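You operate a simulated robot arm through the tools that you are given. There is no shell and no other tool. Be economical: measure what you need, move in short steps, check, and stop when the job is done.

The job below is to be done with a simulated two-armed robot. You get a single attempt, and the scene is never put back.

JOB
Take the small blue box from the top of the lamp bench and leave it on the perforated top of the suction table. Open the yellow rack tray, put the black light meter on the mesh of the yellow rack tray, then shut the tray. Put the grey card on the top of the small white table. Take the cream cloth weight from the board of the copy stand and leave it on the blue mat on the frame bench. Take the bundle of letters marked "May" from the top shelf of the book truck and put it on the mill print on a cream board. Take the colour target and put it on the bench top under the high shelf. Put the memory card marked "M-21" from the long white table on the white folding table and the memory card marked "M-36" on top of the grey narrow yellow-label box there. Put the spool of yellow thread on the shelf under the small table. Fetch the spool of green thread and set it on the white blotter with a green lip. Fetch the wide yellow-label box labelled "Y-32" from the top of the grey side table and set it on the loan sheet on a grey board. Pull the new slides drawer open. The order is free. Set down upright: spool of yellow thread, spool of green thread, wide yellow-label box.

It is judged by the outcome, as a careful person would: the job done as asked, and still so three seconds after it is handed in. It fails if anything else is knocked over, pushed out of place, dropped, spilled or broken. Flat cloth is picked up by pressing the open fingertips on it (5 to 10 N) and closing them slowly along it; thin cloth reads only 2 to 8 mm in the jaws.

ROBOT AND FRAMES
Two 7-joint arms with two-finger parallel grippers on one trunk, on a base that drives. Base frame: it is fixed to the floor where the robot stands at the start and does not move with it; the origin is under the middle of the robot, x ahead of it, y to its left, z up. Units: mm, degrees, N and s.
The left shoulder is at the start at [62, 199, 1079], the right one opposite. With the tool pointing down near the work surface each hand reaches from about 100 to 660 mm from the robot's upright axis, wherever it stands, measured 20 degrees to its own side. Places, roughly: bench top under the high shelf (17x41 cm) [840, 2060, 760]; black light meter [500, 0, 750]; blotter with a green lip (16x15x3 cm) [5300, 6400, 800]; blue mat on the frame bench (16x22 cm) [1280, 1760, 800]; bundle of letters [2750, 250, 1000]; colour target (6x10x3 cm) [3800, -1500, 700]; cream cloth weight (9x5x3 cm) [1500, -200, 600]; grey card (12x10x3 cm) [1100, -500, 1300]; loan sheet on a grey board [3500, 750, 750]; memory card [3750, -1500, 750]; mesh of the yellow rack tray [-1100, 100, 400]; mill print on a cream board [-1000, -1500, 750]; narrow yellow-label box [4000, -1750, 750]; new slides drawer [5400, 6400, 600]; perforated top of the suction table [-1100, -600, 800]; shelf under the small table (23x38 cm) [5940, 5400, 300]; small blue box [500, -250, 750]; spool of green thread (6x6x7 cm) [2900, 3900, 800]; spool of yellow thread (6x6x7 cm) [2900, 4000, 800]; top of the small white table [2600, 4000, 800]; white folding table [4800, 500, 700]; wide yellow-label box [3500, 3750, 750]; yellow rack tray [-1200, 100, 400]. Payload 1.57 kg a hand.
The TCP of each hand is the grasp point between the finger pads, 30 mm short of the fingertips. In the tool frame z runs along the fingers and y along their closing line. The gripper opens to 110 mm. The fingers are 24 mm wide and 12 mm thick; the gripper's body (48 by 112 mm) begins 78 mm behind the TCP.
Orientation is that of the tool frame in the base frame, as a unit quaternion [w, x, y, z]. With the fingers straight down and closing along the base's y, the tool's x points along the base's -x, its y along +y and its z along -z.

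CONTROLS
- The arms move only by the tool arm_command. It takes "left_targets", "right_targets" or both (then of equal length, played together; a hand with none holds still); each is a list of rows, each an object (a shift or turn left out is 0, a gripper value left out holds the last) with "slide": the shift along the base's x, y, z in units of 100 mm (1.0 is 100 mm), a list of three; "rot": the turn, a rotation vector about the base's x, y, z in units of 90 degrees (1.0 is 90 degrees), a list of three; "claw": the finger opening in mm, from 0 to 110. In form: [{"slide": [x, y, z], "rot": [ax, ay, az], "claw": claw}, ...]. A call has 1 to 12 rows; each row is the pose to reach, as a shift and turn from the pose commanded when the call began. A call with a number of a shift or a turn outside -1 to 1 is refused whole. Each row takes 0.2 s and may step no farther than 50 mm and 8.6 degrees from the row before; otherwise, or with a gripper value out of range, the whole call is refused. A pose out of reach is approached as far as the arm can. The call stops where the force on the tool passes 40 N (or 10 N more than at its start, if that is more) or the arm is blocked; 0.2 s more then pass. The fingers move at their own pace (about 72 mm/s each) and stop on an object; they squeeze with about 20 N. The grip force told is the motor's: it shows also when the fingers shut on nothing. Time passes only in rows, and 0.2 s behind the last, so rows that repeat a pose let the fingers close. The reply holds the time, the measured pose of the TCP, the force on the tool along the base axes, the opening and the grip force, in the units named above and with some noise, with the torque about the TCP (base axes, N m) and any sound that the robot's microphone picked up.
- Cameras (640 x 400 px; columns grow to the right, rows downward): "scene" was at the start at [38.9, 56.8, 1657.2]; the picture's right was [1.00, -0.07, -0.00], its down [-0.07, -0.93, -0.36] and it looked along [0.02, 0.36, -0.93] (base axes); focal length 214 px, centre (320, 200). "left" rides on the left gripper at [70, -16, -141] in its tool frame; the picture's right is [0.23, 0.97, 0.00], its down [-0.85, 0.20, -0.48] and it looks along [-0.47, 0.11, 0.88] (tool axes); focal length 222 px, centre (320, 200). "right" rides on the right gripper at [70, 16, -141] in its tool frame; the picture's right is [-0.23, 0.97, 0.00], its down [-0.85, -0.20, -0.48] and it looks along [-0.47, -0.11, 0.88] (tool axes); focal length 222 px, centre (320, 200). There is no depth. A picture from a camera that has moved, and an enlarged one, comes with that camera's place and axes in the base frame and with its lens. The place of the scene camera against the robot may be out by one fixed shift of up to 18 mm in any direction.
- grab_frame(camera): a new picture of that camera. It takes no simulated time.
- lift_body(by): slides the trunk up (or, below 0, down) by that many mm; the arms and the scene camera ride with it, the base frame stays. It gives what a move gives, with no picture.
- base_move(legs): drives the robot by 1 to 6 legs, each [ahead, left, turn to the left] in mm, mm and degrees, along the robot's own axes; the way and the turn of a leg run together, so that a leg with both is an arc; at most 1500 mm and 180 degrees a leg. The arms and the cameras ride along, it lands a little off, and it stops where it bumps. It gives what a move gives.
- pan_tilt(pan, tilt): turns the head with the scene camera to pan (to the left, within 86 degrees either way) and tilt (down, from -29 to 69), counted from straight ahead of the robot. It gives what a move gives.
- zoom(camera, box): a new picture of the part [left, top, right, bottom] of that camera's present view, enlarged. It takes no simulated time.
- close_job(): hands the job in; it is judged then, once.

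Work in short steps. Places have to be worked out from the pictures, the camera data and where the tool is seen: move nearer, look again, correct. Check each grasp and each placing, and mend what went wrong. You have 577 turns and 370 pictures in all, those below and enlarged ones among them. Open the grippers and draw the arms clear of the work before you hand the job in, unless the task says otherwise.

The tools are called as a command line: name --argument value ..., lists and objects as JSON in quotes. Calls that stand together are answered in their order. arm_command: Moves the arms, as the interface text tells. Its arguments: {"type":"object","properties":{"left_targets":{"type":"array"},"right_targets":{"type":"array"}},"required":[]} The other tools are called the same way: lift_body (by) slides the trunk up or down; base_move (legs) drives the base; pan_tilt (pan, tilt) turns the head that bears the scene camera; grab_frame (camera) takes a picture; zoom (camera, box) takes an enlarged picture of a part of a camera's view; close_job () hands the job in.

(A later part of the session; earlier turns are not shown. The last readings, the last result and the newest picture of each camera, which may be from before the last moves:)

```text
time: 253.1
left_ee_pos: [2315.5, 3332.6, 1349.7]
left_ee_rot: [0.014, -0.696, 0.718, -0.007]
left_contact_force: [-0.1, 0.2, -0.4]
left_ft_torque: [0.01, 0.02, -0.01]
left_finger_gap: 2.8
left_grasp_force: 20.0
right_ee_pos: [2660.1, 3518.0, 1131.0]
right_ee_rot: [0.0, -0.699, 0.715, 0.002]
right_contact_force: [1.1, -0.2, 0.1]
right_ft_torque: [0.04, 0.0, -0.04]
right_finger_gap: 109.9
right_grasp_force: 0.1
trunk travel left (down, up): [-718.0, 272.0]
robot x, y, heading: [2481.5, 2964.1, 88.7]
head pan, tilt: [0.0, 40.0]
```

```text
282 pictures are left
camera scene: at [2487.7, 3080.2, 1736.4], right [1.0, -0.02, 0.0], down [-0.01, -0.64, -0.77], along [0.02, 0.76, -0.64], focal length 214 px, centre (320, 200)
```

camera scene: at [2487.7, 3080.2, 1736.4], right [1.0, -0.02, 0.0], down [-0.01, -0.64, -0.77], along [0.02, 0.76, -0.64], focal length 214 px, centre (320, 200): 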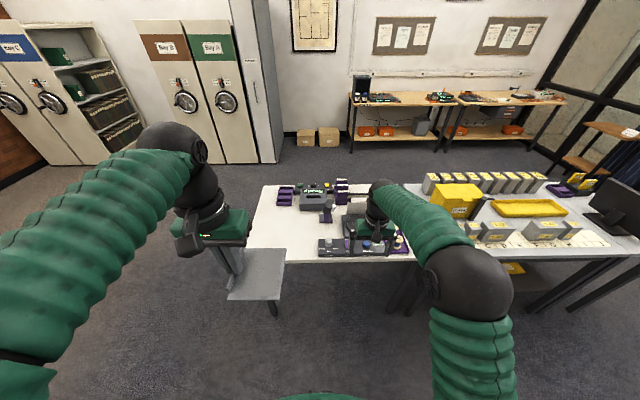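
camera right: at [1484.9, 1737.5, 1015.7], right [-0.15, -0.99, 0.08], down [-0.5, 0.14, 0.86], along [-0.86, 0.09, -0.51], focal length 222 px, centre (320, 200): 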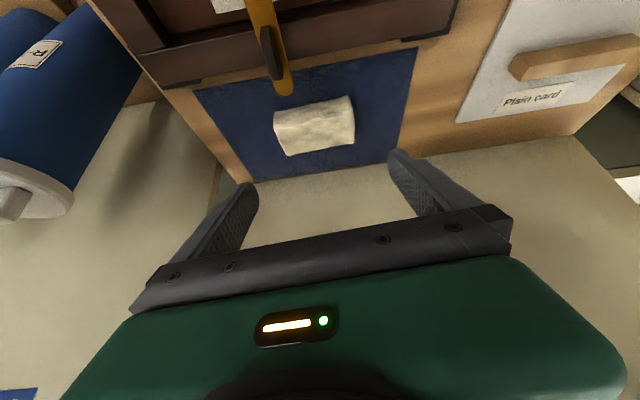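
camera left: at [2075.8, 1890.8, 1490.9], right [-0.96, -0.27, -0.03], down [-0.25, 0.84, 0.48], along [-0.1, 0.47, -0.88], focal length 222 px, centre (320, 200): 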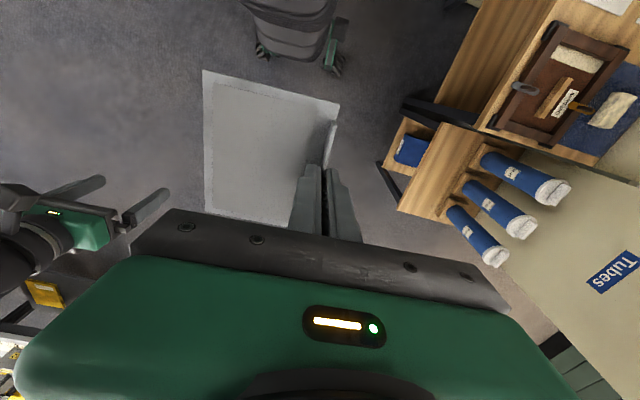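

Free space at the table's left front. Drive up and rebalance hand heights: left down, right up.

base_move --legs '[[470, 75, 1]]'

arm_command --left_targets '[{"slide": [0, 0, -0.4]}, {"slide": [0, 0, -0.8]}, {"slide": [0, 0, -1]}]' --right_targets '[{"slide": [0, -0.3, 0.3]}, {"slide": [0, -0.6, 0.6]}, {"slide": [0, -0.9, 0.9]}]'

arm_command --left_targets '[{"slide": [0, 0, -0.4]}, {"slide": [0, 0, -0.8]}, {"slide": [0, 0, -1]}]' --right_targets '[{"slide": [0, -0.3, 0.3]}, {"slide": [0, -0.6, 0.6]}, {"slide": [0, -0.9, 0.9]}]'

grab_frame --camera "scene"

grab_frame --camera "left"

```text
time: 255.9
left_ee_pos: [2241.4, 3804.3, 1351.2]
left_ee_rot: [0.014, -0.702, 0.712, -0.007]
left_contact_force: [-0.8, -1.0, -0.3]
left_ft_torque: [0.03, 0.05, 0.01]
left_finger_gap: 2.5
left_grasp_force: 19.6
right_ee_pos: [2582.1, 3996.0, 1132.8]
right_ee_rot: [0.0, -0.707, 0.708, 0.002]
right_contact_force: [0.5, 0.9, 0.5]
right_ft_torque: [0.03, 0.03, 0.0]
right_finger_gap: 110.1
right_grasp_force: 0.2
trunk travel left (down, up): [-718.0, 272.0]
robot x, y, heading: [2416.6, 3439.4, 89.8]
head pan, tilt: [0.0, 40.0]
```

```text
time: 256.7
left_ee_pos: [2240.2, 3803.8, 1252.6]
left_ee_rot: [0.014, -0.701, 0.713, -0.006]
left_contact_force: [0.5, 0.5, -0.1]
left_ft_torque: [0.03, 0.03, 0.02]
left_finger_gap: 2.2
left_grasp_force: 19.3
right_ee_pos: [2583.6, 3904.0, 1219.4]
right_ee_rot: [-0.001, -0.706, 0.708, 0.001]
right_contact_force: [-0.9, 0.3, -0.5]
right_ft_torque: [0.04, 0.02, -0.01]
right_finger_gap: 110.0
right_grasp_force: 0.0
trunk travel left (down, up): [-718.0, 272.0]
robot x, y, heading: [2412.6, 3439.5, 89.7]
head pan, tilt: [0.0, 40.0]
```

```text
time: 257.5
left_ee_pos: [2238.4, 3805.0, 1150.4]
left_ee_rot: [0.015, -0.702, 0.712, -0.006]
left_contact_force: [0.4, 0.3, -0.2]
left_ft_torque: [0.01, 0.02, -0.03]
left_finger_gap: 2.1
left_grasp_force: 19.8
right_ee_pos: [2582.4, 3816.1, 1311.4]
right_ee_rot: [-0.001, -0.706, 0.708, 0.001]
right_contact_force: [-0.6, -0.2, 0.0]
right_ft_torque: [-0.01, 0.0, -0.01]
right_finger_gap: 109.8
right_grasp_force: 0.1
trunk travel left (down, up): [-718.0, 272.0]
robot x, y, heading: [2414.2, 3439.7, 89.7]
head pan, tilt: [0.0, 40.0]
```

```text
281 pictures are left
camera scene: at [2416.6, 3554.1, 1736.5], right [1.0, 0.0, 0.0], down [0.0, -0.64, -0.77], along [0.0, 0.77, -0.64], focal length 214 px, centre (320, 200)
```

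scene: 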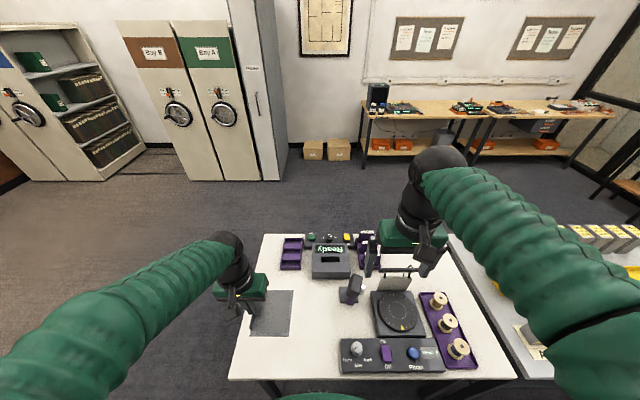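

```text
280 pictures are left
camera left: at [2248.8, 3734.1, 1291.4], right [-0.98, -0.21, -0.03], down [-0.2, 0.85, 0.48], along [-0.08, 0.48, -0.88], focal length 222 px, centre (320, 200)
```

left: 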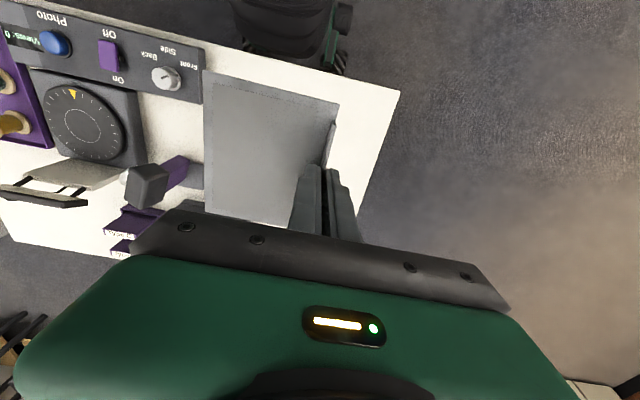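

Card is over the free spot. Move it 40 mm deeper and lower with the trunk.

arm_command --left_targets '[{"slide": [0.05, 0.4, 0]}, {"slide": [0.05, 0.4, 0]}]'

lift_body --by -260

grab_frame --camera "scene"

grab_frame --camera "right"

```text
time: 258.1
left_ee_pos: [2246.7, 3844.7, 1149.9]
left_ee_rot: [0.014, -0.702, 0.712, -0.006]
left_contact_force: [-1.0, 1.0, -0.5]
left_ft_torque: [0.02, 0.04, 0.05]
left_finger_gap: 2.5
left_grasp_force: 19.9
right_ee_pos: [2582.6, 3816.3, 1311.4]
right_ee_rot: [0.001, -0.706, 0.708, 0.001]
right_contact_force: [0.0, -1.2, 0.0]
right_ft_torque: [0.04, -0.02, 0.01]
right_finger_gap: 110.2
right_grasp_force: 0.1
trunk travel left (down, up): [-718.0, 272.0]
robot x, y, heading: [2411.2, 3438.6, 90.0]
head pan, tilt: [0.0, 40.0]
```

```text
time: 260.8
left_ee_pos: [2244.6, 3843.6, 889.3]
left_ee_rot: [0.014, -0.702, 0.712, -0.007]
left_contact_force: [-0.3, -0.7, -0.6]
left_ft_torque: [0.02, 0.05, 0.03]
left_finger_gap: 2.3
left_grasp_force: 19.9
right_ee_pos: [2583.0, 3817.0, 1051.7]
right_ee_rot: [0.002, -0.705, 0.709, 0.002]
right_contact_force: [-0.5, 0.1, -0.1]
right_ft_torque: [0.01, 0.01, -0.01]
right_finger_gap: 109.9
right_grasp_force: 0.1
trunk travel left (down, up): [-458.0, 532.0]
robot x, y, heading: [2409.9, 3436.4, 89.8]
head pan, tilt: [0.0, 40.0]
```

```text
279 pictures are left
camera scene: at [2417.0, 3555.3, 1476.4], right [1.0, 0.0, 0.0], down [0.0, -0.64, -0.77], along [0.0, 0.77, -0.64], focal length 214 px, centre (320, 200)
```

scene: 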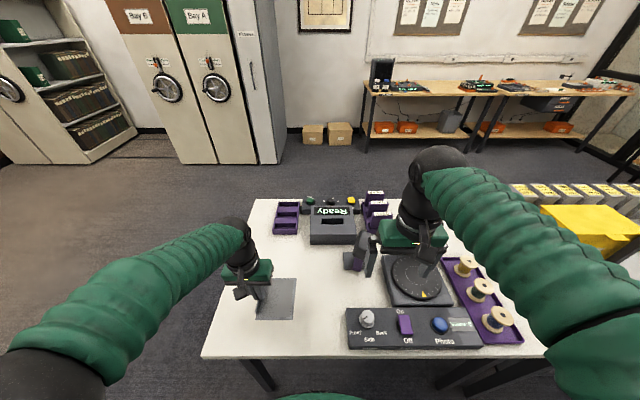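

```text
278 pictures are left
camera right: at [2566.6, 3746.1, 1192.7], right [-0.97, 0.23, 0.0], down [0.2, 0.85, 0.48], along [0.11, 0.47, -0.88], focal length 222 px, centre (320, 200)
```

right: 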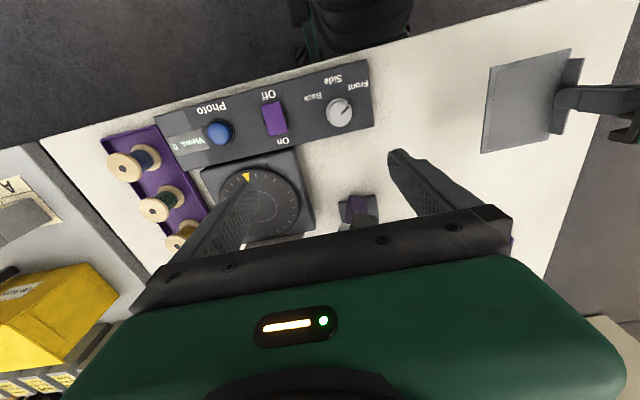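

Card hangs level. Lower gently until touch.

arm_command --left_targets '[{"slide": [0, 0, -0.15]}, {"slide": [0, 0, -0.25]}, {"slide": [0, 0, -0.35]}, {"slide": [0, 0, -0.42]}, {"slide": [0, 0, -0.48]}, {"slide": [0, 0, -0.54]}, {"slide": [0, 0, -0.6]}, {"slide": [0, 0, -0.66]}, {"slide": [0, 0, -0.72]}, {"slide": [0, 0, -0.78]}]'

```text
time: 263.0
left_ee_pos: [2245.8, 3844.1, 813.4]
left_ee_rot: [0.014, -0.702, 0.712, -0.005]
left_contact_force: [-2.9, 2.0, 25.4]
left_ft_torque: [-0.45, 0.12, -0.03]
left_finger_gap: 2.7
left_grasp_force: 20.3
right_ee_pos: [2584.4, 3814.5, 1053.3]
right_ee_rot: [0.001, -0.706, 0.708, 0.002]
right_contact_force: [0.6, -0.2, 0.4]
right_ft_torque: [0.0, -0.01, 0.02]
right_finger_gap: 109.9
right_grasp_force: 0.0
trunk travel left (down, up): [-458.0, 532.0]
robot x, y, heading: [2410.3, 3440.8, 89.6]
head pan, tilt: [0.0, 40.0]
```

Contact. Ease, open slightly and lift clear.

arm_command --left_targets '[{"slide": [0, 0, 0.03]}, {"slide": [0, 0, 0.03], "claw": 20}, {"slide": [0, 0, 0.03], "claw": 30}, {"slide": [0, 0, 0.3]}, {"slide": [0, 0, 0.7]}, {"slide": [0, 0, 1.0]}]'

grab_frame --camera "left"

zoom --camera "right" --box '[80, 110, 240, 270]'

```text
time: 264.4
left_ee_pos: [2248.3, 3838.8, 911.0]
left_ee_rot: [0.013, -0.702, 0.712, -0.006]
left_contact_force: [-0.4, 0.1, 0.1]
left_ft_torque: [0.03, -0.03, 0.02]
left_finger_gap: 30.1
left_grasp_force: 0.1
right_ee_pos: [2582.7, 3816.5, 1051.3]
right_ee_rot: [0.001, -0.706, 0.708, 0.002]
right_contact_force: [0.1, -0.1, 0.4]
right_ft_torque: [0.0, -0.01, 0.0]
right_finger_gap: 110.0
right_grasp_force: 0.0
trunk travel left (down, up): [-458.0, 532.0]
robot x, y, heading: [2418.9, 3438.3, 89.7]
head pan, tilt: [0.0, 40.0]
```

```text
277 pictures are left
camera left: at [2258.4, 3769.0, 1052.8], right [-0.98, -0.21, -0.03], down [-0.2, 0.85, 0.48], along [-0.08, 0.48, -0.88], focal length 222 px, centre (320, 200)
```

left: 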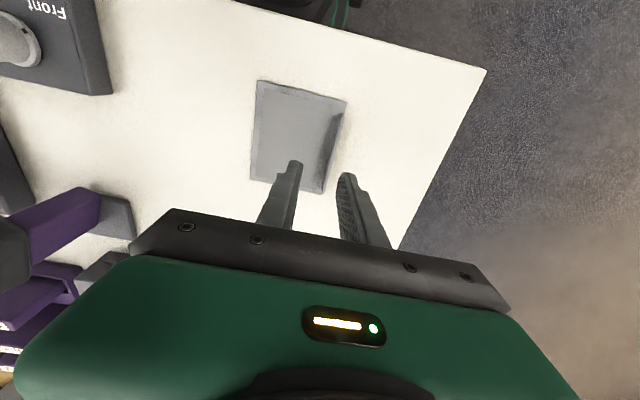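

```text
2.50 times, centred on (160, 190) of right
camera zoom: at [2566.8, 3745.9, 1192.6], right [-0.97, 0.23, 0.0], down [0.2, 0.85, 0.48], along [0.11, 0.47, -0.88], focal length 555 px, centre (720, 225)
```

zoom: 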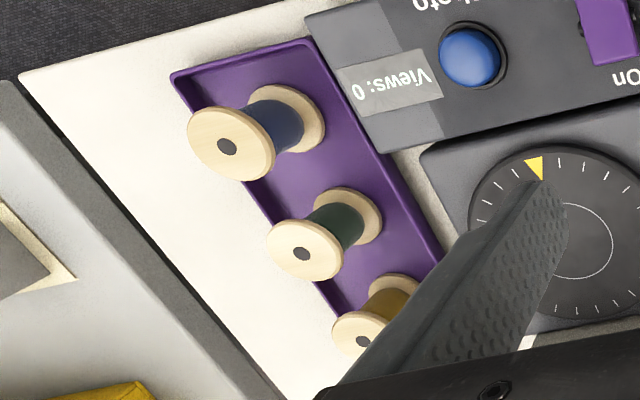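

Grey card is placed. Spools are blue, green (y≈3883), yellow (y≈3971). Raise, sidestep right so the right hand is over the yellow spool.

lift_body --by 150

base_move --legs '[[0, -322, 0]]'

arm_command --right_targets '[{"slide": [0, 0.4, 0]}, {"slide": [0, 0.8, 0]}, {"slide": [0, 1, 0]}]' --left_targets '[{"slide": [0, -0.2, 0.3]}, {"slide": [0, -0.4, 0.6]}, {"slide": [0, -0.6, 0.9]}]'

arm_command --right_targets '[{"slide": [0, 0.3, -0.3]}, {"slide": [0, 0.5, -0.6]}, {"slide": [0, 0.5, -0.9]}, {"slide": [0, 0.5, -1]}]'

grab_frame --camera "right"

```text
time: 266.2
left_ee_pos: [2248.2, 3841.1, 1060.7]
left_ee_rot: [0.014, -0.702, 0.712, -0.007]
left_contact_force: [0.3, 0.8, -0.3]
left_ft_torque: [-0.03, 0.0, 0.01]
left_finger_gap: 30.1
left_grasp_force: 0.1
right_ee_pos: [2581.5, 3817.3, 1200.8]
right_ee_rot: [0.0, -0.706, 0.708, 0.001]
right_contact_force: [-0.2, 1.0, -0.1]
right_ft_torque: [-0.03, 0.01, -0.02]
right_finger_gap: 110.1
right_grasp_force: 0.1
trunk travel left (down, up): [-608.0, 382.0]
robot x, y, heading: [2409.5, 3440.7, 89.7]
head pan, tilt: [0.0, 40.0]
```

```text
time: 268.3
left_ee_pos: [2569.9, 3839.4, 1059.9]
left_ee_rot: [0.016, -0.703, 0.711, -0.008]
left_contact_force: [-1.0, 0.1, 0.0]
left_ft_torque: [0.0, -0.03, -0.02]
left_finger_gap: 30.0
left_grasp_force: 0.0
right_ee_pos: [2902.3, 3815.7, 1203.2]
right_ee_rot: [-0.003, 0.707, -0.707, 0.002]
right_contact_force: [-1.0, -0.9, -0.2]
right_ft_torque: [0.02, -0.05, -0.04]
right_finger_gap: 110.0
right_grasp_force: 0.1
trunk travel left (down, up): [-608.0, 382.0]
robot x, y, heading: [2745.7, 3438.2, 90.1]
head pan, tilt: [0.0, 40.0]
```

```text
time: 269.1
left_ee_pos: [2569.6, 3777.0, 1150.6]
left_ee_rot: [0.015, -0.704, 0.71, -0.007]
left_contact_force: [-0.6, 1.1, -0.1]
left_ft_torque: [0.0, -0.02, -0.03]
left_finger_gap: 29.8
left_grasp_force: 0.1
right_ee_pos: [2906.5, 3914.9, 1202.8]
right_ee_rot: [-0.002, 0.708, -0.706, 0.0]
right_contact_force: [0.4, -0.5, -0.2]
right_ft_torque: [0.02, -0.05, 0.0]
right_finger_gap: 110.0
right_grasp_force: 0.0
trunk travel left (down, up): [-608.0, 382.0]
robot x, y, heading: [2735.3, 3441.9, 90.0]
head pan, tilt: [0.0, 40.0]
```

```text
time: 270.1
left_ee_pos: [2573.8, 3778.4, 1149.9]
left_ee_rot: [0.014, -0.703, 0.711, -0.007]
left_contact_force: [0.4, 0.9, -0.2]
left_ft_torque: [-0.01, 0.02, 0.02]
left_finger_gap: 30.2
left_grasp_force: 0.1
right_ee_pos: [2910.2, 3964.8, 1101.0]
right_ee_rot: [0.0, 0.708, -0.707, -0.002]
right_contact_force: [0.4, -0.1, -0.8]
right_ft_torque: [-0.02, -0.02, -0.01]
right_finger_gap: 110.0
right_grasp_force: 0.0
trunk travel left (down, up): [-608.0, 382.0]
robot x, y, heading: [2742.5, 3437.4, 90.1]
head pan, tilt: [0.0, 40.0]
```

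```text
275 pictures are left
camera right: at [2895.1, 3895.4, 1241.7], right [-0.97, 0.23, 0.0], down [0.2, 0.85, 0.48], along [0.11, 0.47, -0.88], focal length 222 px, centre (320, 200)
```

right: 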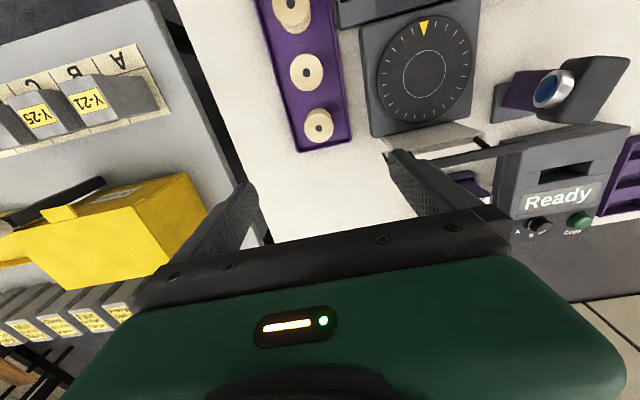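

Yellow spool at about (2914,3962), table ~780. Lower the trunk 200 and look closely.

lift_body --by -190

grab_frame --camera "right"

```text
time: 272.2
left_ee_pos: [2575.2, 3778.4, 959.5]
left_ee_rot: [0.014, -0.703, 0.711, -0.005]
left_contact_force: [0.4, 0.5, -0.4]
left_ft_torque: [-0.02, -0.01, 0.04]
left_finger_gap: 29.7
left_grasp_force: 0.0
right_ee_pos: [2910.8, 3964.7, 911.3]
right_ee_rot: [0.0, 0.707, -0.707, -0.002]
right_contact_force: [-0.2, -0.1, 0.6]
right_ft_torque: [0.01, -0.02, 0.0]
right_finger_gap: 110.2
right_grasp_force: 0.0
trunk travel left (down, up): [-418.0, 572.0]
robot x, y, heading: [2742.5, 3437.2, 89.8]
head pan, tilt: [0.0, 40.0]
```

```text
274 pictures are left
camera right: at [2894.5, 3894.2, 1052.8], right [-0.97, 0.23, 0.0], down [0.2, 0.85, 0.48], along [0.11, 0.47, -0.88], focal length 222 px, centre (320, 200)
```

right: 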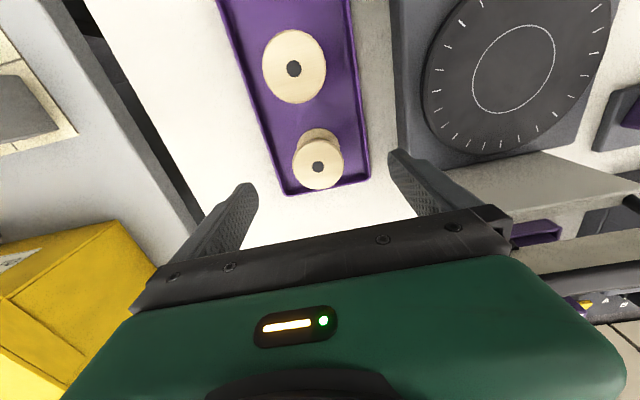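

Flange top z≈848. Set 90 mm opening, lower to TCP 842 and close.

arm_command --right_targets '[{"slide": [0.02, 0, -0.3], "claw": 90}, {"slide": [0.02, 0, -0.5], "claw": 90}, {"slide": [0.02, 0, -0.6]}, {"slide": [0.02, 0, -0.69]}, {"slide": [0.02, 0, -0.69], "claw": 70}, {"slide": [0.02, 0, -0.69], "claw": 50}, {"slide": [0.02, 0, -0.69], "claw": 40}, {"slide": [0.02, 0, -0.69], "claw": 40}]'

grab_frame --camera "right"

```text
time: 274.0
left_ee_pos: [2574.8, 3778.1, 960.3]
left_ee_rot: [0.013, -0.704, 0.71, -0.006]
left_contact_force: [0.1, -0.5, 0.0]
left_ft_torque: [-0.01, -0.01, 0.01]
left_finger_gap: 30.1
left_grasp_force: 0.0
right_ee_pos: [2913.4, 3965.3, 843.5]
right_ee_rot: [-0.002, 0.708, -0.707, -0.002]
right_contact_force: [-0.5, -0.1, 0.9]
right_ft_torque: [-0.01, 0.02, 0.01]
right_finger_gap: 50.5
right_grasp_force: 19.8
trunk travel left (down, up): [-418.0, 572.0]
robot x, y, heading: [2738.8, 3438.4, 90.3]
head pan, tilt: [0.0, 40.0]
```

```text
273 pictures are left
camera right: at [2897.8, 3894.4, 983.5], right [-0.97, 0.23, 0.0], down [0.2, 0.85, 0.48], along [0.11, 0.47, -0.88], focal length 222 px, centre (320, 200)
```

right: 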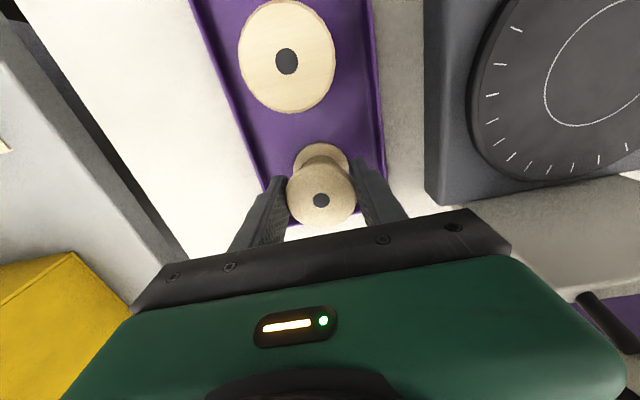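

Gripped (50.5 mm). Lift and check.

arm_command --right_targets '[{"slide": [0, 0, 0.3]}, {"slide": [0, 0, 0.7]}, {"slide": [0, 0, 1]}]'

lift_body --by 150

grab_frame --camera "right"

```text
time: 274.8
left_ee_pos: [2574.3, 3778.5, 960.5]
left_ee_rot: [0.013, -0.704, 0.71, -0.006]
left_contact_force: [-0.5, 0.2, 0.3]
left_ft_torque: [-0.01, 0.01, 0.03]
left_finger_gap: 30.1
left_grasp_force: 0.0
right_ee_pos: [2910.7, 3963.3, 942.8]
right_ee_rot: [-0.001, 0.707, -0.707, -0.002]
right_contact_force: [0.9, 0.5, -0.7]
right_ft_torque: [-0.01, -0.03, 0.02]
right_finger_gap: 50.6
right_grasp_force: 19.8
trunk travel left (down, up): [-418.0, 572.0]
robot x, y, heading: [2742.0, 3437.3, 89.9]
head pan, tilt: [0.0, 40.0]
```

```text
time: 276.6
left_ee_pos: [2573.9, 3777.9, 1110.6]
left_ee_rot: [0.014, -0.704, 0.71, -0.007]
left_contact_force: [-0.4, -0.1, -1.0]
left_ft_torque: [0.02, 0.04, 0.01]
left_finger_gap: 29.9
left_grasp_force: 0.0
right_ee_pos: [2910.1, 3964.7, 1092.4]
right_ee_rot: [0.0, 0.708, -0.706, -0.002]
right_contact_force: [-0.3, -0.3, -0.8]
right_ft_torque: [0.03, 0.04, 0.0]
right_finger_gap: 50.4
right_grasp_force: 19.9
trunk travel left (down, up): [-568.0, 422.0]
robot x, y, heading: [2743.5, 3438.3, 89.8]
head pan, tilt: [0.0, 40.0]
```

```text
272 pictures are left
camera right: at [2895.4, 3893.2, 1232.0], right [-0.97, 0.23, 0.0], down [0.2, 0.85, 0.48], along [0.11, 0.47, -0.88], focal length 222 px, centre (320, 200)
```

right: 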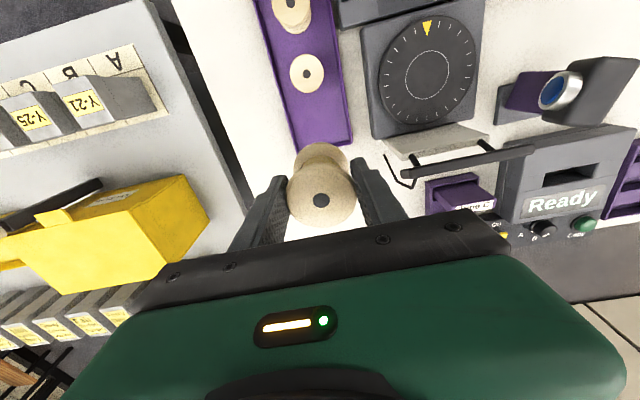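

Yellow spool held. Sidestep right so the left hand aligns with the green spool at (2911,3884).

base_move --legs '[[0, -337, 0]]'

arm_command --left_targets '[{"slide": [0, 0.35, 0], "rot": [-0.006, 0.019, 0.005], "claw": 60}, {"slide": [0, 0.7, 0], "rot": [-0.006, 0.019, 0.005], "claw": 90}, {"slide": [0, 1.0, 0], "rot": [-0.006, 0.019, 0.005], "claw": 90}]'

grab_frame --camera "left"

grab_frame --camera "scene"

```text
time: 278.8
left_ee_pos: [2910.4, 3777.4, 1110.8]
left_ee_rot: [0.016, -0.7, 0.714, -0.007]
left_contact_force: [-0.4, 1.0, -0.1]
left_ft_torque: [0.0, -0.02, -0.04]
left_finger_gap: 30.0
left_grasp_force: 0.0
right_ee_pos: [3249.0, 3961.4, 1092.4]
right_ee_rot: [0.002, -0.705, 0.71, 0.001]
right_contact_force: [-1.1, -1.0, -0.8]
right_ft_torque: [-0.01, -0.02, 0.01]
right_finger_gap: 50.2
right_grasp_force: 20.5
trunk travel left (down, up): [-568.0, 422.0]
robot x, y, heading: [3081.7, 3436.1, 89.6]
head pan, tilt: [0.0, 40.0]
```

```text
time: 279.6
left_ee_pos: [2912.0, 3879.5, 1111.4]
left_ee_rot: [0.0, -0.703, 0.711, 0.0]
left_contact_force: [0.2, 0.1, 0.4]
left_ft_torque: [0.0, 0.0, 0.01]
left_finger_gap: 89.8
left_grasp_force: 0.0
right_ee_pos: [3249.9, 3960.7, 1092.2]
right_ee_rot: [0.001, -0.705, 0.709, 0.001]
right_contact_force: [-0.9, 0.0, -0.4]
right_ft_torque: [-0.04, -0.02, 0.0]
right_finger_gap: 50.6
right_grasp_force: 19.7
trunk travel left (down, up): [-568.0, 422.0]
robot x, y, heading: [3080.0, 3437.6, 89.6]
head pan, tilt: [0.0, 40.0]
```

```text
271 pictures are left
camera left: at [2926.2, 3809.3, 1253.3], right [-0.98, -0.22, 0.0], down [-0.19, 0.86, 0.48], along [-0.1, 0.47, -0.88], focal length 222 px, centre (320, 200)
```

left: 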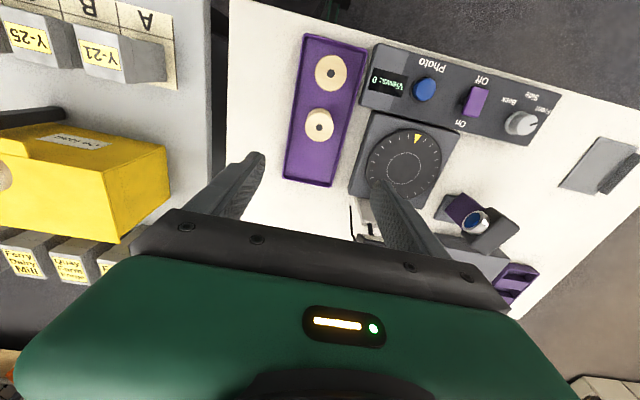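

```text
270 pictures are left
camera scene: at [3079.7, 3555.2, 1586.2], right [1.0, -0.01, 0.0], down [0.0, -0.65, -0.76], along [0.01, 0.76, -0.65], focal length 214 px, centre (320, 200)
```

scene: 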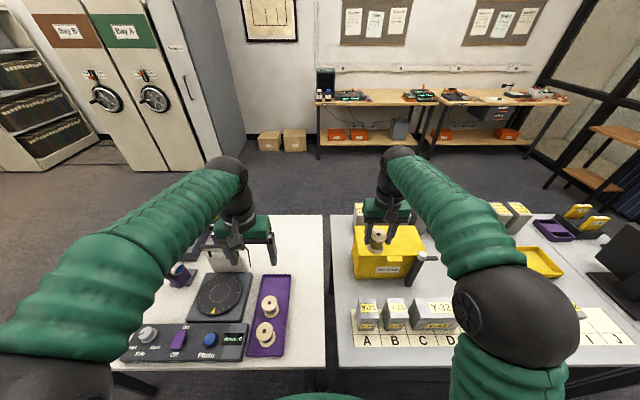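

Green spool lines up at (2914,3880). Lower the left arm alone, 200 mm in two calls.

arm_command --left_targets '[{"slide": [0, 0, -0.4]}, {"slide": [0, 0, -0.8]}, {"slide": [0, 0, -1]}]'

arm_command --left_targets '[{"slide": [0, 0, -0.4]}, {"slide": [0, 0, -0.8]}, {"slide": [0, 0, -1]}]'

grab_frame --camera "left"

```text
time: 280.4
left_ee_pos: [2910.0, 3877.5, 1011.8]
left_ee_rot: [0.0, -0.703, 0.711, 0.001]
left_contact_force: [-0.3, 0.7, -0.7]
left_ft_torque: [0.01, 0.01, 0.0]
left_finger_gap: 89.7
left_grasp_force: 0.2
right_ee_pos: [3252.6, 3959.5, 1091.2]
right_ee_rot: [0.0, -0.704, 0.71, 0.002]
right_contact_force: [-0.3, 0.6, -0.2]
right_ft_torque: [0.0, 0.03, 0.05]
right_finger_gap: 50.5
right_grasp_force: 19.3
trunk travel left (down, up): [-568.0, 422.0]
robot x, y, heading: [3079.2, 3440.2, 89.6]
head pan, tilt: [0.0, 40.0]
```

```text
time: 281.2
left_ee_pos: [2915.2, 3877.5, 912.0]
left_ee_rot: [0.0, -0.703, 0.711, 0.001]
left_contact_force: [-1.5, 0.1, 0.2]
left_ft_torque: [0.03, -0.01, -0.02]
left_finger_gap: 89.9
left_grasp_force: 0.1
right_ee_pos: [3252.9, 3959.4, 1092.6]
right_ee_rot: [0.0, -0.705, 0.709, 0.002]
right_contact_force: [0.2, -0.3, 0.0]
right_ft_torque: [-0.04, 0.05, 0.0]
right_finger_gap: 50.6
right_grasp_force: 20.6
trunk travel left (down, up): [-568.0, 422.0]
robot x, y, heading: [3078.3, 3438.6, 89.5]
head pan, tilt: [0.0, 40.0]
```

```text
269 pictures are left
camera left: at [2929.1, 3807.5, 1052.0], right [-0.98, -0.22, 0.0], down [-0.19, 0.86, 0.48], along [-0.11, 0.47, -0.88], focal length 222 px, centre (320, 200)
```

left: 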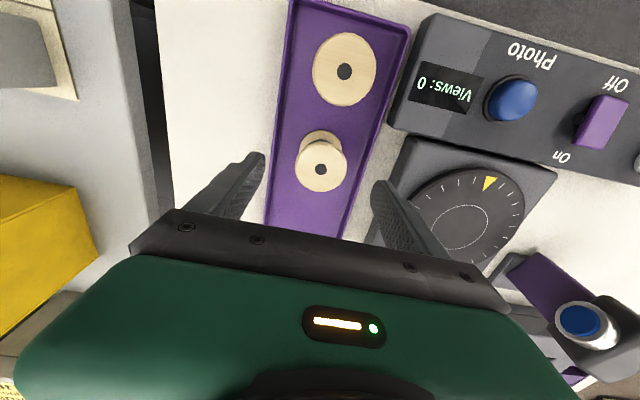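

Aligned. Lower 69 mm and close on the green spool.

arm_command --left_targets '[{"slide": [-0.04, 0.01, -0.3]}, {"slide": [-0.04, 0.01, -0.5]}, {"slide": [-0.04, 0.01, -0.6]}, {"slide": [-0.04, 0.01, -0.69]}, {"slide": [-0.04, 0.01, -0.69], "claw": 70}, {"slide": [-0.04, 0.01, -0.69], "claw": 50}, {"slide": [-0.04, 0.01, -0.69], "claw": 40}, {"slide": [-0.04, 0.01, -0.69], "claw": 40}]'

arm_command --left_targets '[{"slide": [0, 0, 0.3]}, {"slide": [0, 0, 0.7]}, {"slide": [0, 0, 1]}]'

arm_command --left_targets '[{"slide": [0, -0.3, 0.3]}, {"slide": [0, -0.6, 0.6]}, {"slide": [0, -0.9, 0.9]}]'

grab_frame --camera "left"

```text
time: 283.0
left_ee_pos: [2911.6, 3879.8, 841.0]
left_ee_rot: [0.001, -0.704, 0.71, 0.001]
left_contact_force: [1.0, 0.0, 0.0]
left_ft_torque: [-0.01, 0.02, -0.01]
left_finger_gap: 50.5
left_grasp_force: 20.4
right_ee_pos: [3253.5, 3958.9, 1091.6]
right_ee_rot: [0.001, -0.705, 0.709, 0.002]
right_contact_force: [-0.6, -0.4, -0.5]
right_ft_torque: [0.0, 0.03, 0.01]
right_finger_gap: 50.5
right_grasp_force: 20.2
trunk travel left (down, up): [-568.0, 422.0]
robot x, y, heading: [3084.4, 3436.5, 89.6]
head pan, tilt: [0.0, 40.0]
```

```text
time: 283.8
left_ee_pos: [2911.7, 3878.5, 941.6]
left_ee_rot: [-0.001, -0.704, 0.711, 0.0]
left_contact_force: [-0.5, 0.3, -0.2]
left_ft_torque: [-0.01, -0.02, 0.02]
left_finger_gap: 50.4
left_grasp_force: 20.3
right_ee_pos: [3253.0, 3959.4, 1092.2]
right_ee_rot: [0.001, -0.705, 0.71, 0.002]
right_contact_force: [-1.0, 0.2, -0.7]
right_ft_torque: [0.05, -0.03, 0.01]
right_finger_gap: 50.3
right_grasp_force: 19.8
trunk travel left (down, up): [-568.0, 422.0]
robot x, y, heading: [3079.4, 3439.2, 89.4]
head pan, tilt: [0.0, 40.0]
```

```text
time: 284.6
left_ee_pos: [2912.7, 3788.5, 1033.2]
left_ee_rot: [0.001, -0.703, 0.711, 0.0]
left_contact_force: [-0.6, -0.1, -0.9]
left_ft_torque: [0.02, 0.0, 0.02]
left_finger_gap: 50.4
left_grasp_force: 20.0
right_ee_pos: [3252.3, 3958.3, 1092.3]
right_ee_rot: [0.001, -0.705, 0.709, 0.002]
right_contact_force: [-0.5, -0.3, -0.7]
right_ft_torque: [-0.01, 0.04, 0.01]
right_finger_gap: 50.5
right_grasp_force: 20.3
trunk travel left (down, up): [-568.0, 422.0]
robot x, y, heading: [3079.7, 3435.1, 89.5]
head pan, tilt: [0.0, 40.0]
```

```text
268 pictures are left
camera left: at [2926.8, 3717.4, 1174.1], right [-0.98, -0.22, 0.0], down [-0.19, 0.86, 0.48], along [-0.11, 0.47, -0.88], focal length 222 px, centre (320, 200)
```

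left: 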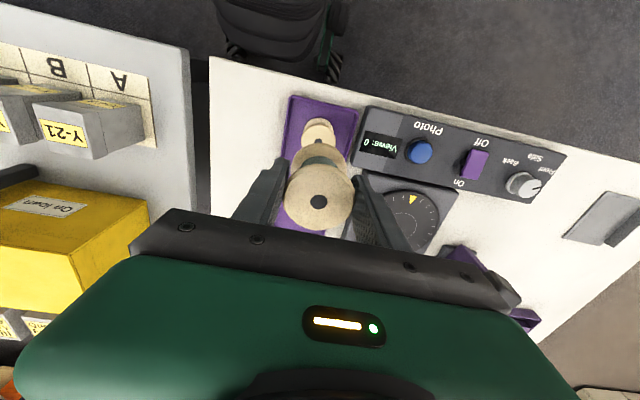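

Both spools are held. Back off and look toward the far north-east.

base_move --legs '[[-400, 0, 0]]'

pan_tilt --pan -45 --tilt 15

grab_frame --camera "scene"

```text
time: 287.0
left_ee_pos: [2910.3, 3401.3, 1031.4]
left_ee_rot: [0.0, -0.705, 0.71, 0.001]
left_contact_force: [0.3, -0.2, 0.1]
left_ft_torque: [-0.02, 0.03, 0.01]
left_finger_gap: 50.6
left_grasp_force: 20.1
right_ee_pos: [3247.8, 3574.8, 1091.6]
right_ee_rot: [0.0, -0.706, 0.708, 0.002]
right_contact_force: [0.4, -0.3, -0.6]
right_ft_torque: [-0.01, 0.02, 0.03]
right_finger_gap: 50.3
right_grasp_force: 19.9
trunk travel left (down, up): [-568.0, 422.0]
robot x, y, heading: [3077.0, 3049.0, 89.7]
head pan, tilt: [0.0, 40.0]
```

```text
time: 288.1
left_ee_pos: [2907.4, 3399.7, 1032.7]
left_ee_rot: [0.0, -0.704, 0.71, 0.001]
left_contact_force: [-0.3, -0.1, -0.7]
left_ft_torque: [0.0, 0.0, -0.05]
left_finger_gap: 50.5
left_grasp_force: 20.4
right_ee_pos: [3248.4, 3572.7, 1090.9]
right_ee_rot: [0.0, -0.707, 0.708, 0.002]
right_contact_force: [-0.5, -0.3, -1.0]
right_ft_torque: [-0.01, -0.05, 0.01]
right_finger_gap: 50.5
right_grasp_force: 20.1
trunk travel left (down, up): [-568.0, 422.0]
robot x, y, heading: [3077.4, 3050.4, 89.7]
head pan, tilt: [-45.0, 15.0]
```

```text
267 pictures are left
camera scene: at [3145.0, 3147.7, 1625.9], right [0.7, -0.71, 0.0], down [-0.18, -0.18, -0.97], along [0.69, 0.68, -0.26], focal length 214 px, centre (320, 200)
```

scene: 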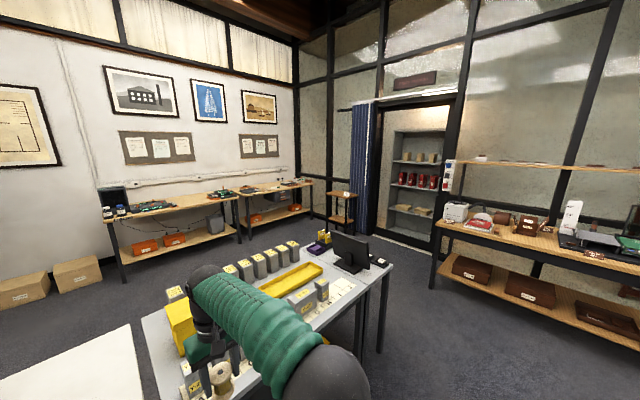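

I can see the two-tier small table near the door (~(5900,5350)) and the back-wall benches at y≈6450. Drive around the grey table toward them.

base_move --legs '[[0, -1500, 0], [0, -350, 0], [1500, 0, 0], [850, 0, 0]]'

pan_tilt --pan -20 --tilt 30

grab_frame --camera "scene"

```text
time: 309.0
left_ee_pos: [4733.7, 5790.6, 1032.7]
left_ee_rot: [0.0, 0.717, -0.697, -0.001]
left_contact_force: [-0.1, -1.2, -0.6]
left_ft_torque: [0.01, -0.01, 0.01]
left_finger_gap: 50.3
left_grasp_force: 19.7
right_ee_pos: [5066.5, 5975.1, 1091.8]
right_ee_rot: [-0.001, 0.719, -0.695, -0.002]
right_contact_force: [0.1, -0.9, -1.2]
right_ft_torque: [-0.02, -0.01, -0.01]
right_finger_gap: 50.7
right_grasp_force: 19.8
trunk travel left (down, up): [-568.0, 422.0]
robot x, y, heading: [4910.9, 5443.5, 91.7]
head pan, tilt: [-45.0, 15.0]
```

```text
time: 309.9
left_ee_pos: [4733.6, 5790.1, 1033.1]
left_ee_rot: [-0.001, 0.717, -0.697, -0.002]
left_contact_force: [-0.2, -0.5, -0.4]
left_ft_torque: [0.01, -0.01, 0.01]
left_finger_gap: 50.4
left_grasp_force: 19.9
right_ee_pos: [5066.6, 5973.6, 1092.9]
right_ee_rot: [-0.001, 0.719, -0.695, -0.002]
right_contact_force: [0.1, 0.1, -0.5]
right_ft_torque: [-0.04, 0.01, -0.01]
right_finger_gap: 50.6
right_grasp_force: 20.1
trunk travel left (down, up): [-568.0, 422.0]
robot x, y, heading: [4911.3, 5448.4, 91.9]
head pan, tilt: [-20.0, 30.0]
```

```text
266 pictures are left
camera scene: at [4944.1, 5563.6, 1601.8], right [0.95, -0.31, 0.0], down [-0.16, -0.48, -0.87], along [0.27, 0.82, -0.5], focal length 214 px, centre (320, 200)
```

scene: 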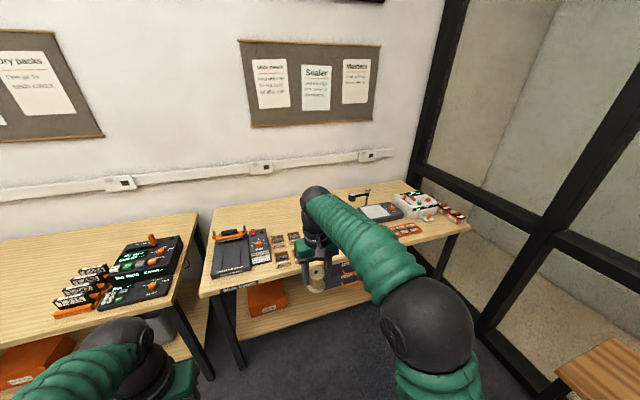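

The blotter spot (5300,6400) is hidden behind my right hand. Move right and forward for a view.

base_move --legs '[[250, -560, -2]]'

pan_tilt --pan 15 --tilt 45

grab_frame --camera "scene"

```text
time: 313.4
left_ee_pos: [5312.5, 6049.0, 1032.1]
left_ee_rot: [0.002, -0.702, 0.712, 0.001]
left_contact_force: [-0.8, 0.5, -0.1]
left_ft_torque: [-0.01, -0.05, -0.04]
left_finger_gap: 50.6
left_grasp_force: 20.4
right_ee_pos: [5652.6, 6219.8, 1093.0]
right_ee_rot: [0.002, -0.703, 0.711, 0.002]
right_contact_force: [-0.2, -0.5, -1.5]
right_ft_torque: [-0.02, -0.05, 0.0]
right_finger_gap: 50.3
right_grasp_force: 20.4
trunk travel left (down, up): [-568.0, 422.0]
robot x, y, heading: [5480.5, 5698.5, 89.2]
head pan, tilt: [-20.0, 30.0]
```

```text
time: 314.4
left_ee_pos: [5316.1, 6050.7, 1033.2]
left_ee_rot: [0.0, -0.702, 0.713, 0.002]
left_contact_force: [0.9, -0.3, 0.1]
left_ft_torque: [0.0, 0.0, 0.03]
left_finger_gap: 50.3
left_grasp_force: 20.5
right_ee_pos: [5658.0, 6218.8, 1093.0]
right_ee_rot: [0.002, -0.703, 0.711, 0.003]
right_contact_force: [0.9, -0.1, -0.6]
right_ft_torque: [-0.04, 0.02, 0.01]
right_finger_gap: 50.5
right_grasp_force: 20.0
trunk travel left (down, up): [-568.0, 422.0]
robot x, y, heading: [5484.4, 5699.4, 89.3]
head pan, tilt: [15.0, 45.0]
```

```text
265 pictures are left
camera scene: at [5464.6, 5809.6, 1579.1], right [0.97, 0.24, 0.0], down [0.17, -0.69, -0.71], along [-0.17, 0.68, -0.71], focal length 214 px, centre (320, 200)
```

scene: 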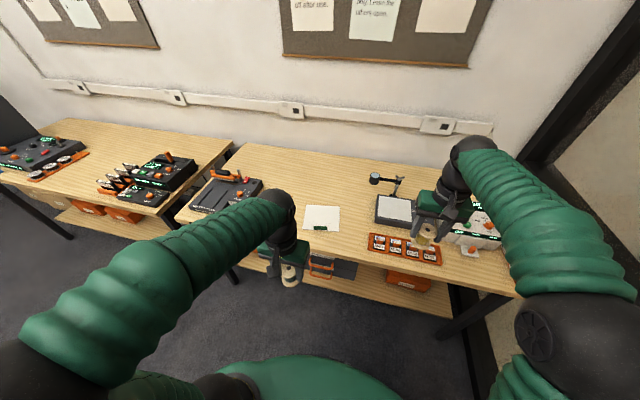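

Blotter with green lip is at about (5312,6455). Drive ahead 235, extend the left hand over it.

base_move --legs '[[235, 0, 0]]'

arm_command --left_targets '[{"slide": [0, 0.4, 0]}, {"slide": [0, 0.8, 0]}, {"slide": [0, 1, 0]}]'

arm_command --left_targets '[{"slide": [0, 0.35, 0]}, {"slide": [0, 0.55, -0.2]}, {"slide": [0, 0.55, -0.5]}]'

grab_frame --camera "left"

grab_frame --camera "scene"

```text
time: 316.2
left_ee_pos: [5317.9, 6285.0, 1032.2]
left_ee_rot: [0.001, -0.703, 0.711, 0.003]
left_contact_force: [-0.1, -0.1, -0.1]
left_ft_torque: [-0.02, 0.0, 0.0]
left_finger_gap: 50.4
left_grasp_force: 19.9
right_ee_pos: [5660.3, 6454.8, 1093.3]
right_ee_rot: [0.002, -0.704, 0.71, 0.002]
right_contact_force: [0.2, 0.0, -0.8]
right_ft_torque: [-0.02, 0.01, 0.01]
right_finger_gap: 50.5
right_grasp_force: 20.1
trunk travel left (down, up): [-568.0, 422.0]
robot x, y, heading: [5485.4, 5937.3, 89.4]
head pan, tilt: [15.0, 45.0]
```

```text
time: 317.0
left_ee_pos: [5318.7, 6385.2, 1032.7]
left_ee_rot: [0.001, -0.703, 0.712, 0.002]
left_contact_force: [0.2, -0.2, -1.4]
left_ft_torque: [-0.02, -0.01, 0.01]
left_finger_gap: 50.7
left_grasp_force: 20.4
right_ee_pos: [5657.9, 6455.5, 1092.9]
right_ee_rot: [0.001, -0.704, 0.71, 0.002]
right_contact_force: [-1.1, 0.5, -0.4]
right_ft_torque: [0.01, -0.02, 0.0]
right_finger_gap: 50.3
right_grasp_force: 20.3
trunk travel left (down, up): [-568.0, 422.0]
robot x, y, heading: [5486.7, 5936.0, 89.3]
head pan, tilt: [15.0, 45.0]
```

```text
time: 317.8
left_ee_pos: [5320.4, 6440.7, 984.7]
left_ee_rot: [0.002, -0.703, 0.712, 0.002]
left_contact_force: [-0.6, -0.3, -0.4]
left_ft_torque: [0.03, 0.02, -0.05]
left_finger_gap: 50.4
left_grasp_force: 19.8
right_ee_pos: [5658.2, 6455.3, 1093.8]
right_ee_rot: [0.002, -0.704, 0.711, 0.003]
right_contact_force: [0.1, 0.6, -1.1]
right_ft_torque: [-0.01, 0.03, 0.0]
right_finger_gap: 50.3
right_grasp_force: 19.8
trunk travel left (down, up): [-568.0, 422.0]
robot x, y, heading: [5486.3, 5932.7, 89.3]
head pan, tilt: [15.0, 45.0]
```

```text
264 pictures are left
camera left: at [5333.8, 6370.3, 1125.5], right [-0.98, -0.21, 0.0], down [-0.19, 0.86, 0.48], along [-0.1, 0.47, -0.88], focal length 222 px, centre (320, 200)
```

left: 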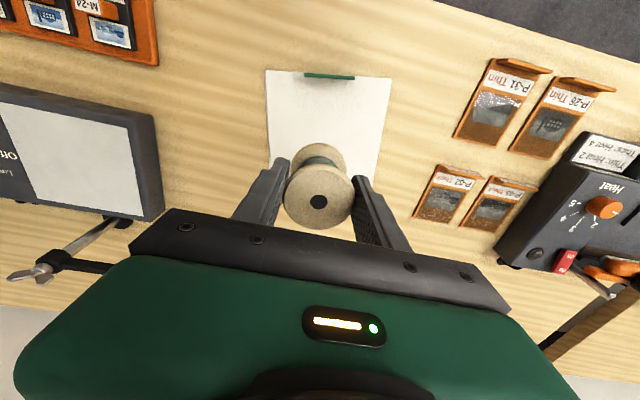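

```text
263 pictures are left
camera scene: at [5466.8, 6046.4, 1579.2], right [0.97, 0.25, 0.0], down [0.18, -0.69, -0.71], along [-0.18, 0.68, -0.71], focal length 214 px, centre (320, 200)
```

scene: 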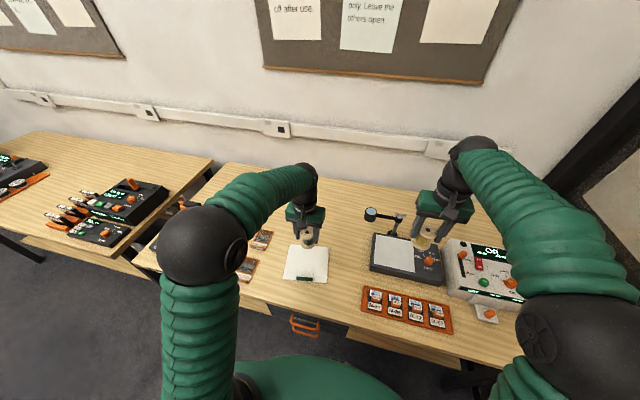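

Blotter centre ≈(5310,6434); spool is right above. Lower it.

arm_command --left_targets '[{"slide": [-0.08, 0, -0.4]}, {"slide": [-0.08, 0, -0.8]}, {"slide": [-0.08, 0, -1]}]'

arm_command --left_targets '[{"slide": [0, 0, -0.08]}, {"slide": [0, 0, -0.14]}, {"slide": [0, 0, -0.2]}, {"slide": [0, 0, -0.26]}, {"slide": [0, 0, -0.32]}, {"slide": [0, 0, -0.38]}, {"slide": [0, 0, -0.44]}, {"slide": [0, 0, -0.5]}, {"slide": [0, 0, -0.56]}, {"slide": [0, 0, -0.62]}]'

```text
time: 318.6
left_ee_pos: [5311.5, 6444.2, 881.0]
left_ee_rot: [0.0, -0.703, 0.711, 0.001]
left_contact_force: [0.3, 0.3, -0.8]
left_ft_torque: [-0.03, -0.01, 0.0]
left_finger_gap: 50.5
left_grasp_force: 19.6
right_ee_pos: [5659.7, 6456.3, 1093.5]
right_ee_rot: [0.001, -0.704, 0.71, 0.003]
right_contact_force: [0.0, -0.3, -0.5]
right_ft_torque: [-0.06, 0.01, -0.01]
right_finger_gap: 50.5
right_grasp_force: 20.3
trunk travel left (down, up): [-568.0, 422.0]
robot x, y, heading: [5483.6, 5934.7, 89.4]
head pan, tilt: [15.0, 45.0]
```

```text
time: 320.5
left_ee_pos: [5312.7, 6439.1, 834.1]
left_ee_rot: [0.001, -0.702, 0.713, 0.003]
left_contact_force: [1.3, -7.1, 17.9]
left_ft_torque: [-0.22, -0.25, -0.02]
left_finger_gap: 50.7
left_grasp_force: 19.8
right_ee_pos: [5660.2, 6452.4, 1093.3]
right_ee_rot: [0.001, -0.704, 0.71, 0.004]
right_contact_force: [-0.3, -0.9, -0.6]
right_ft_torque: [0.01, -0.01, -0.01]
right_finger_gap: 50.5
right_grasp_force: 20.0
trunk travel left (down, up): [-568.0, 422.0]
robot x, y, heading: [5484.9, 5935.1, 89.2]
head pan, tilt: [15.0, 45.0]
stopped in row 9 (left hand): the force on the tool passed its limit at 45 N (the readings are from after the stop); the commanded pose is now the measured one
```

Contact. Ease 3 mm, open and rise straight up.

arm_command --left_targets '[{"slide": [0, 0, 0.03]}, {"slide": [0, 0, 0.03]}, {"slide": [0, 0, 0.03], "claw": 65}, {"slide": [0, 0, 0.03], "claw": 80}, {"slide": [0, 0, 0.3]}, {"slide": [0, 0, 0.7]}, {"slide": [0, 0, 1.0]}]'

grab_frame --camera "left"

```text
time: 322.1
left_ee_pos: [5313.6, 6442.4, 931.6]
left_ee_rot: [0.0, -0.702, 0.712, 0.002]
left_contact_force: [0.4, 1.1, -0.1]
left_ft_torque: [0.03, 0.05, 0.01]
left_finger_gap: 80.2
left_grasp_force: 0.0
right_ee_pos: [5657.4, 6454.5, 1093.3]
right_ee_rot: [0.001, -0.704, 0.71, 0.003]
right_contact_force: [0.4, 0.1, -0.6]
right_ft_torque: [-0.03, 0.03, -0.01]
right_finger_gap: 50.3
right_grasp_force: 20.1
trunk travel left (down, up): [-568.0, 422.0]
robot x, y, heading: [5483.3, 5935.4, 89.3]
head pan, tilt: [15.0, 45.0]
```

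```text
262 pictures are left
camera left: at [5328.0, 6371.7, 1073.3], right [-0.98, -0.21, 0.0], down [-0.19, 0.86, 0.48], along [-0.1, 0.47, -0.88], focal length 222 px, centre (320, 200)
```

left: 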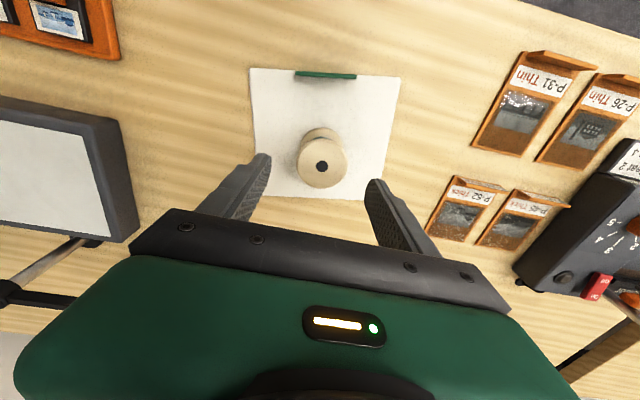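

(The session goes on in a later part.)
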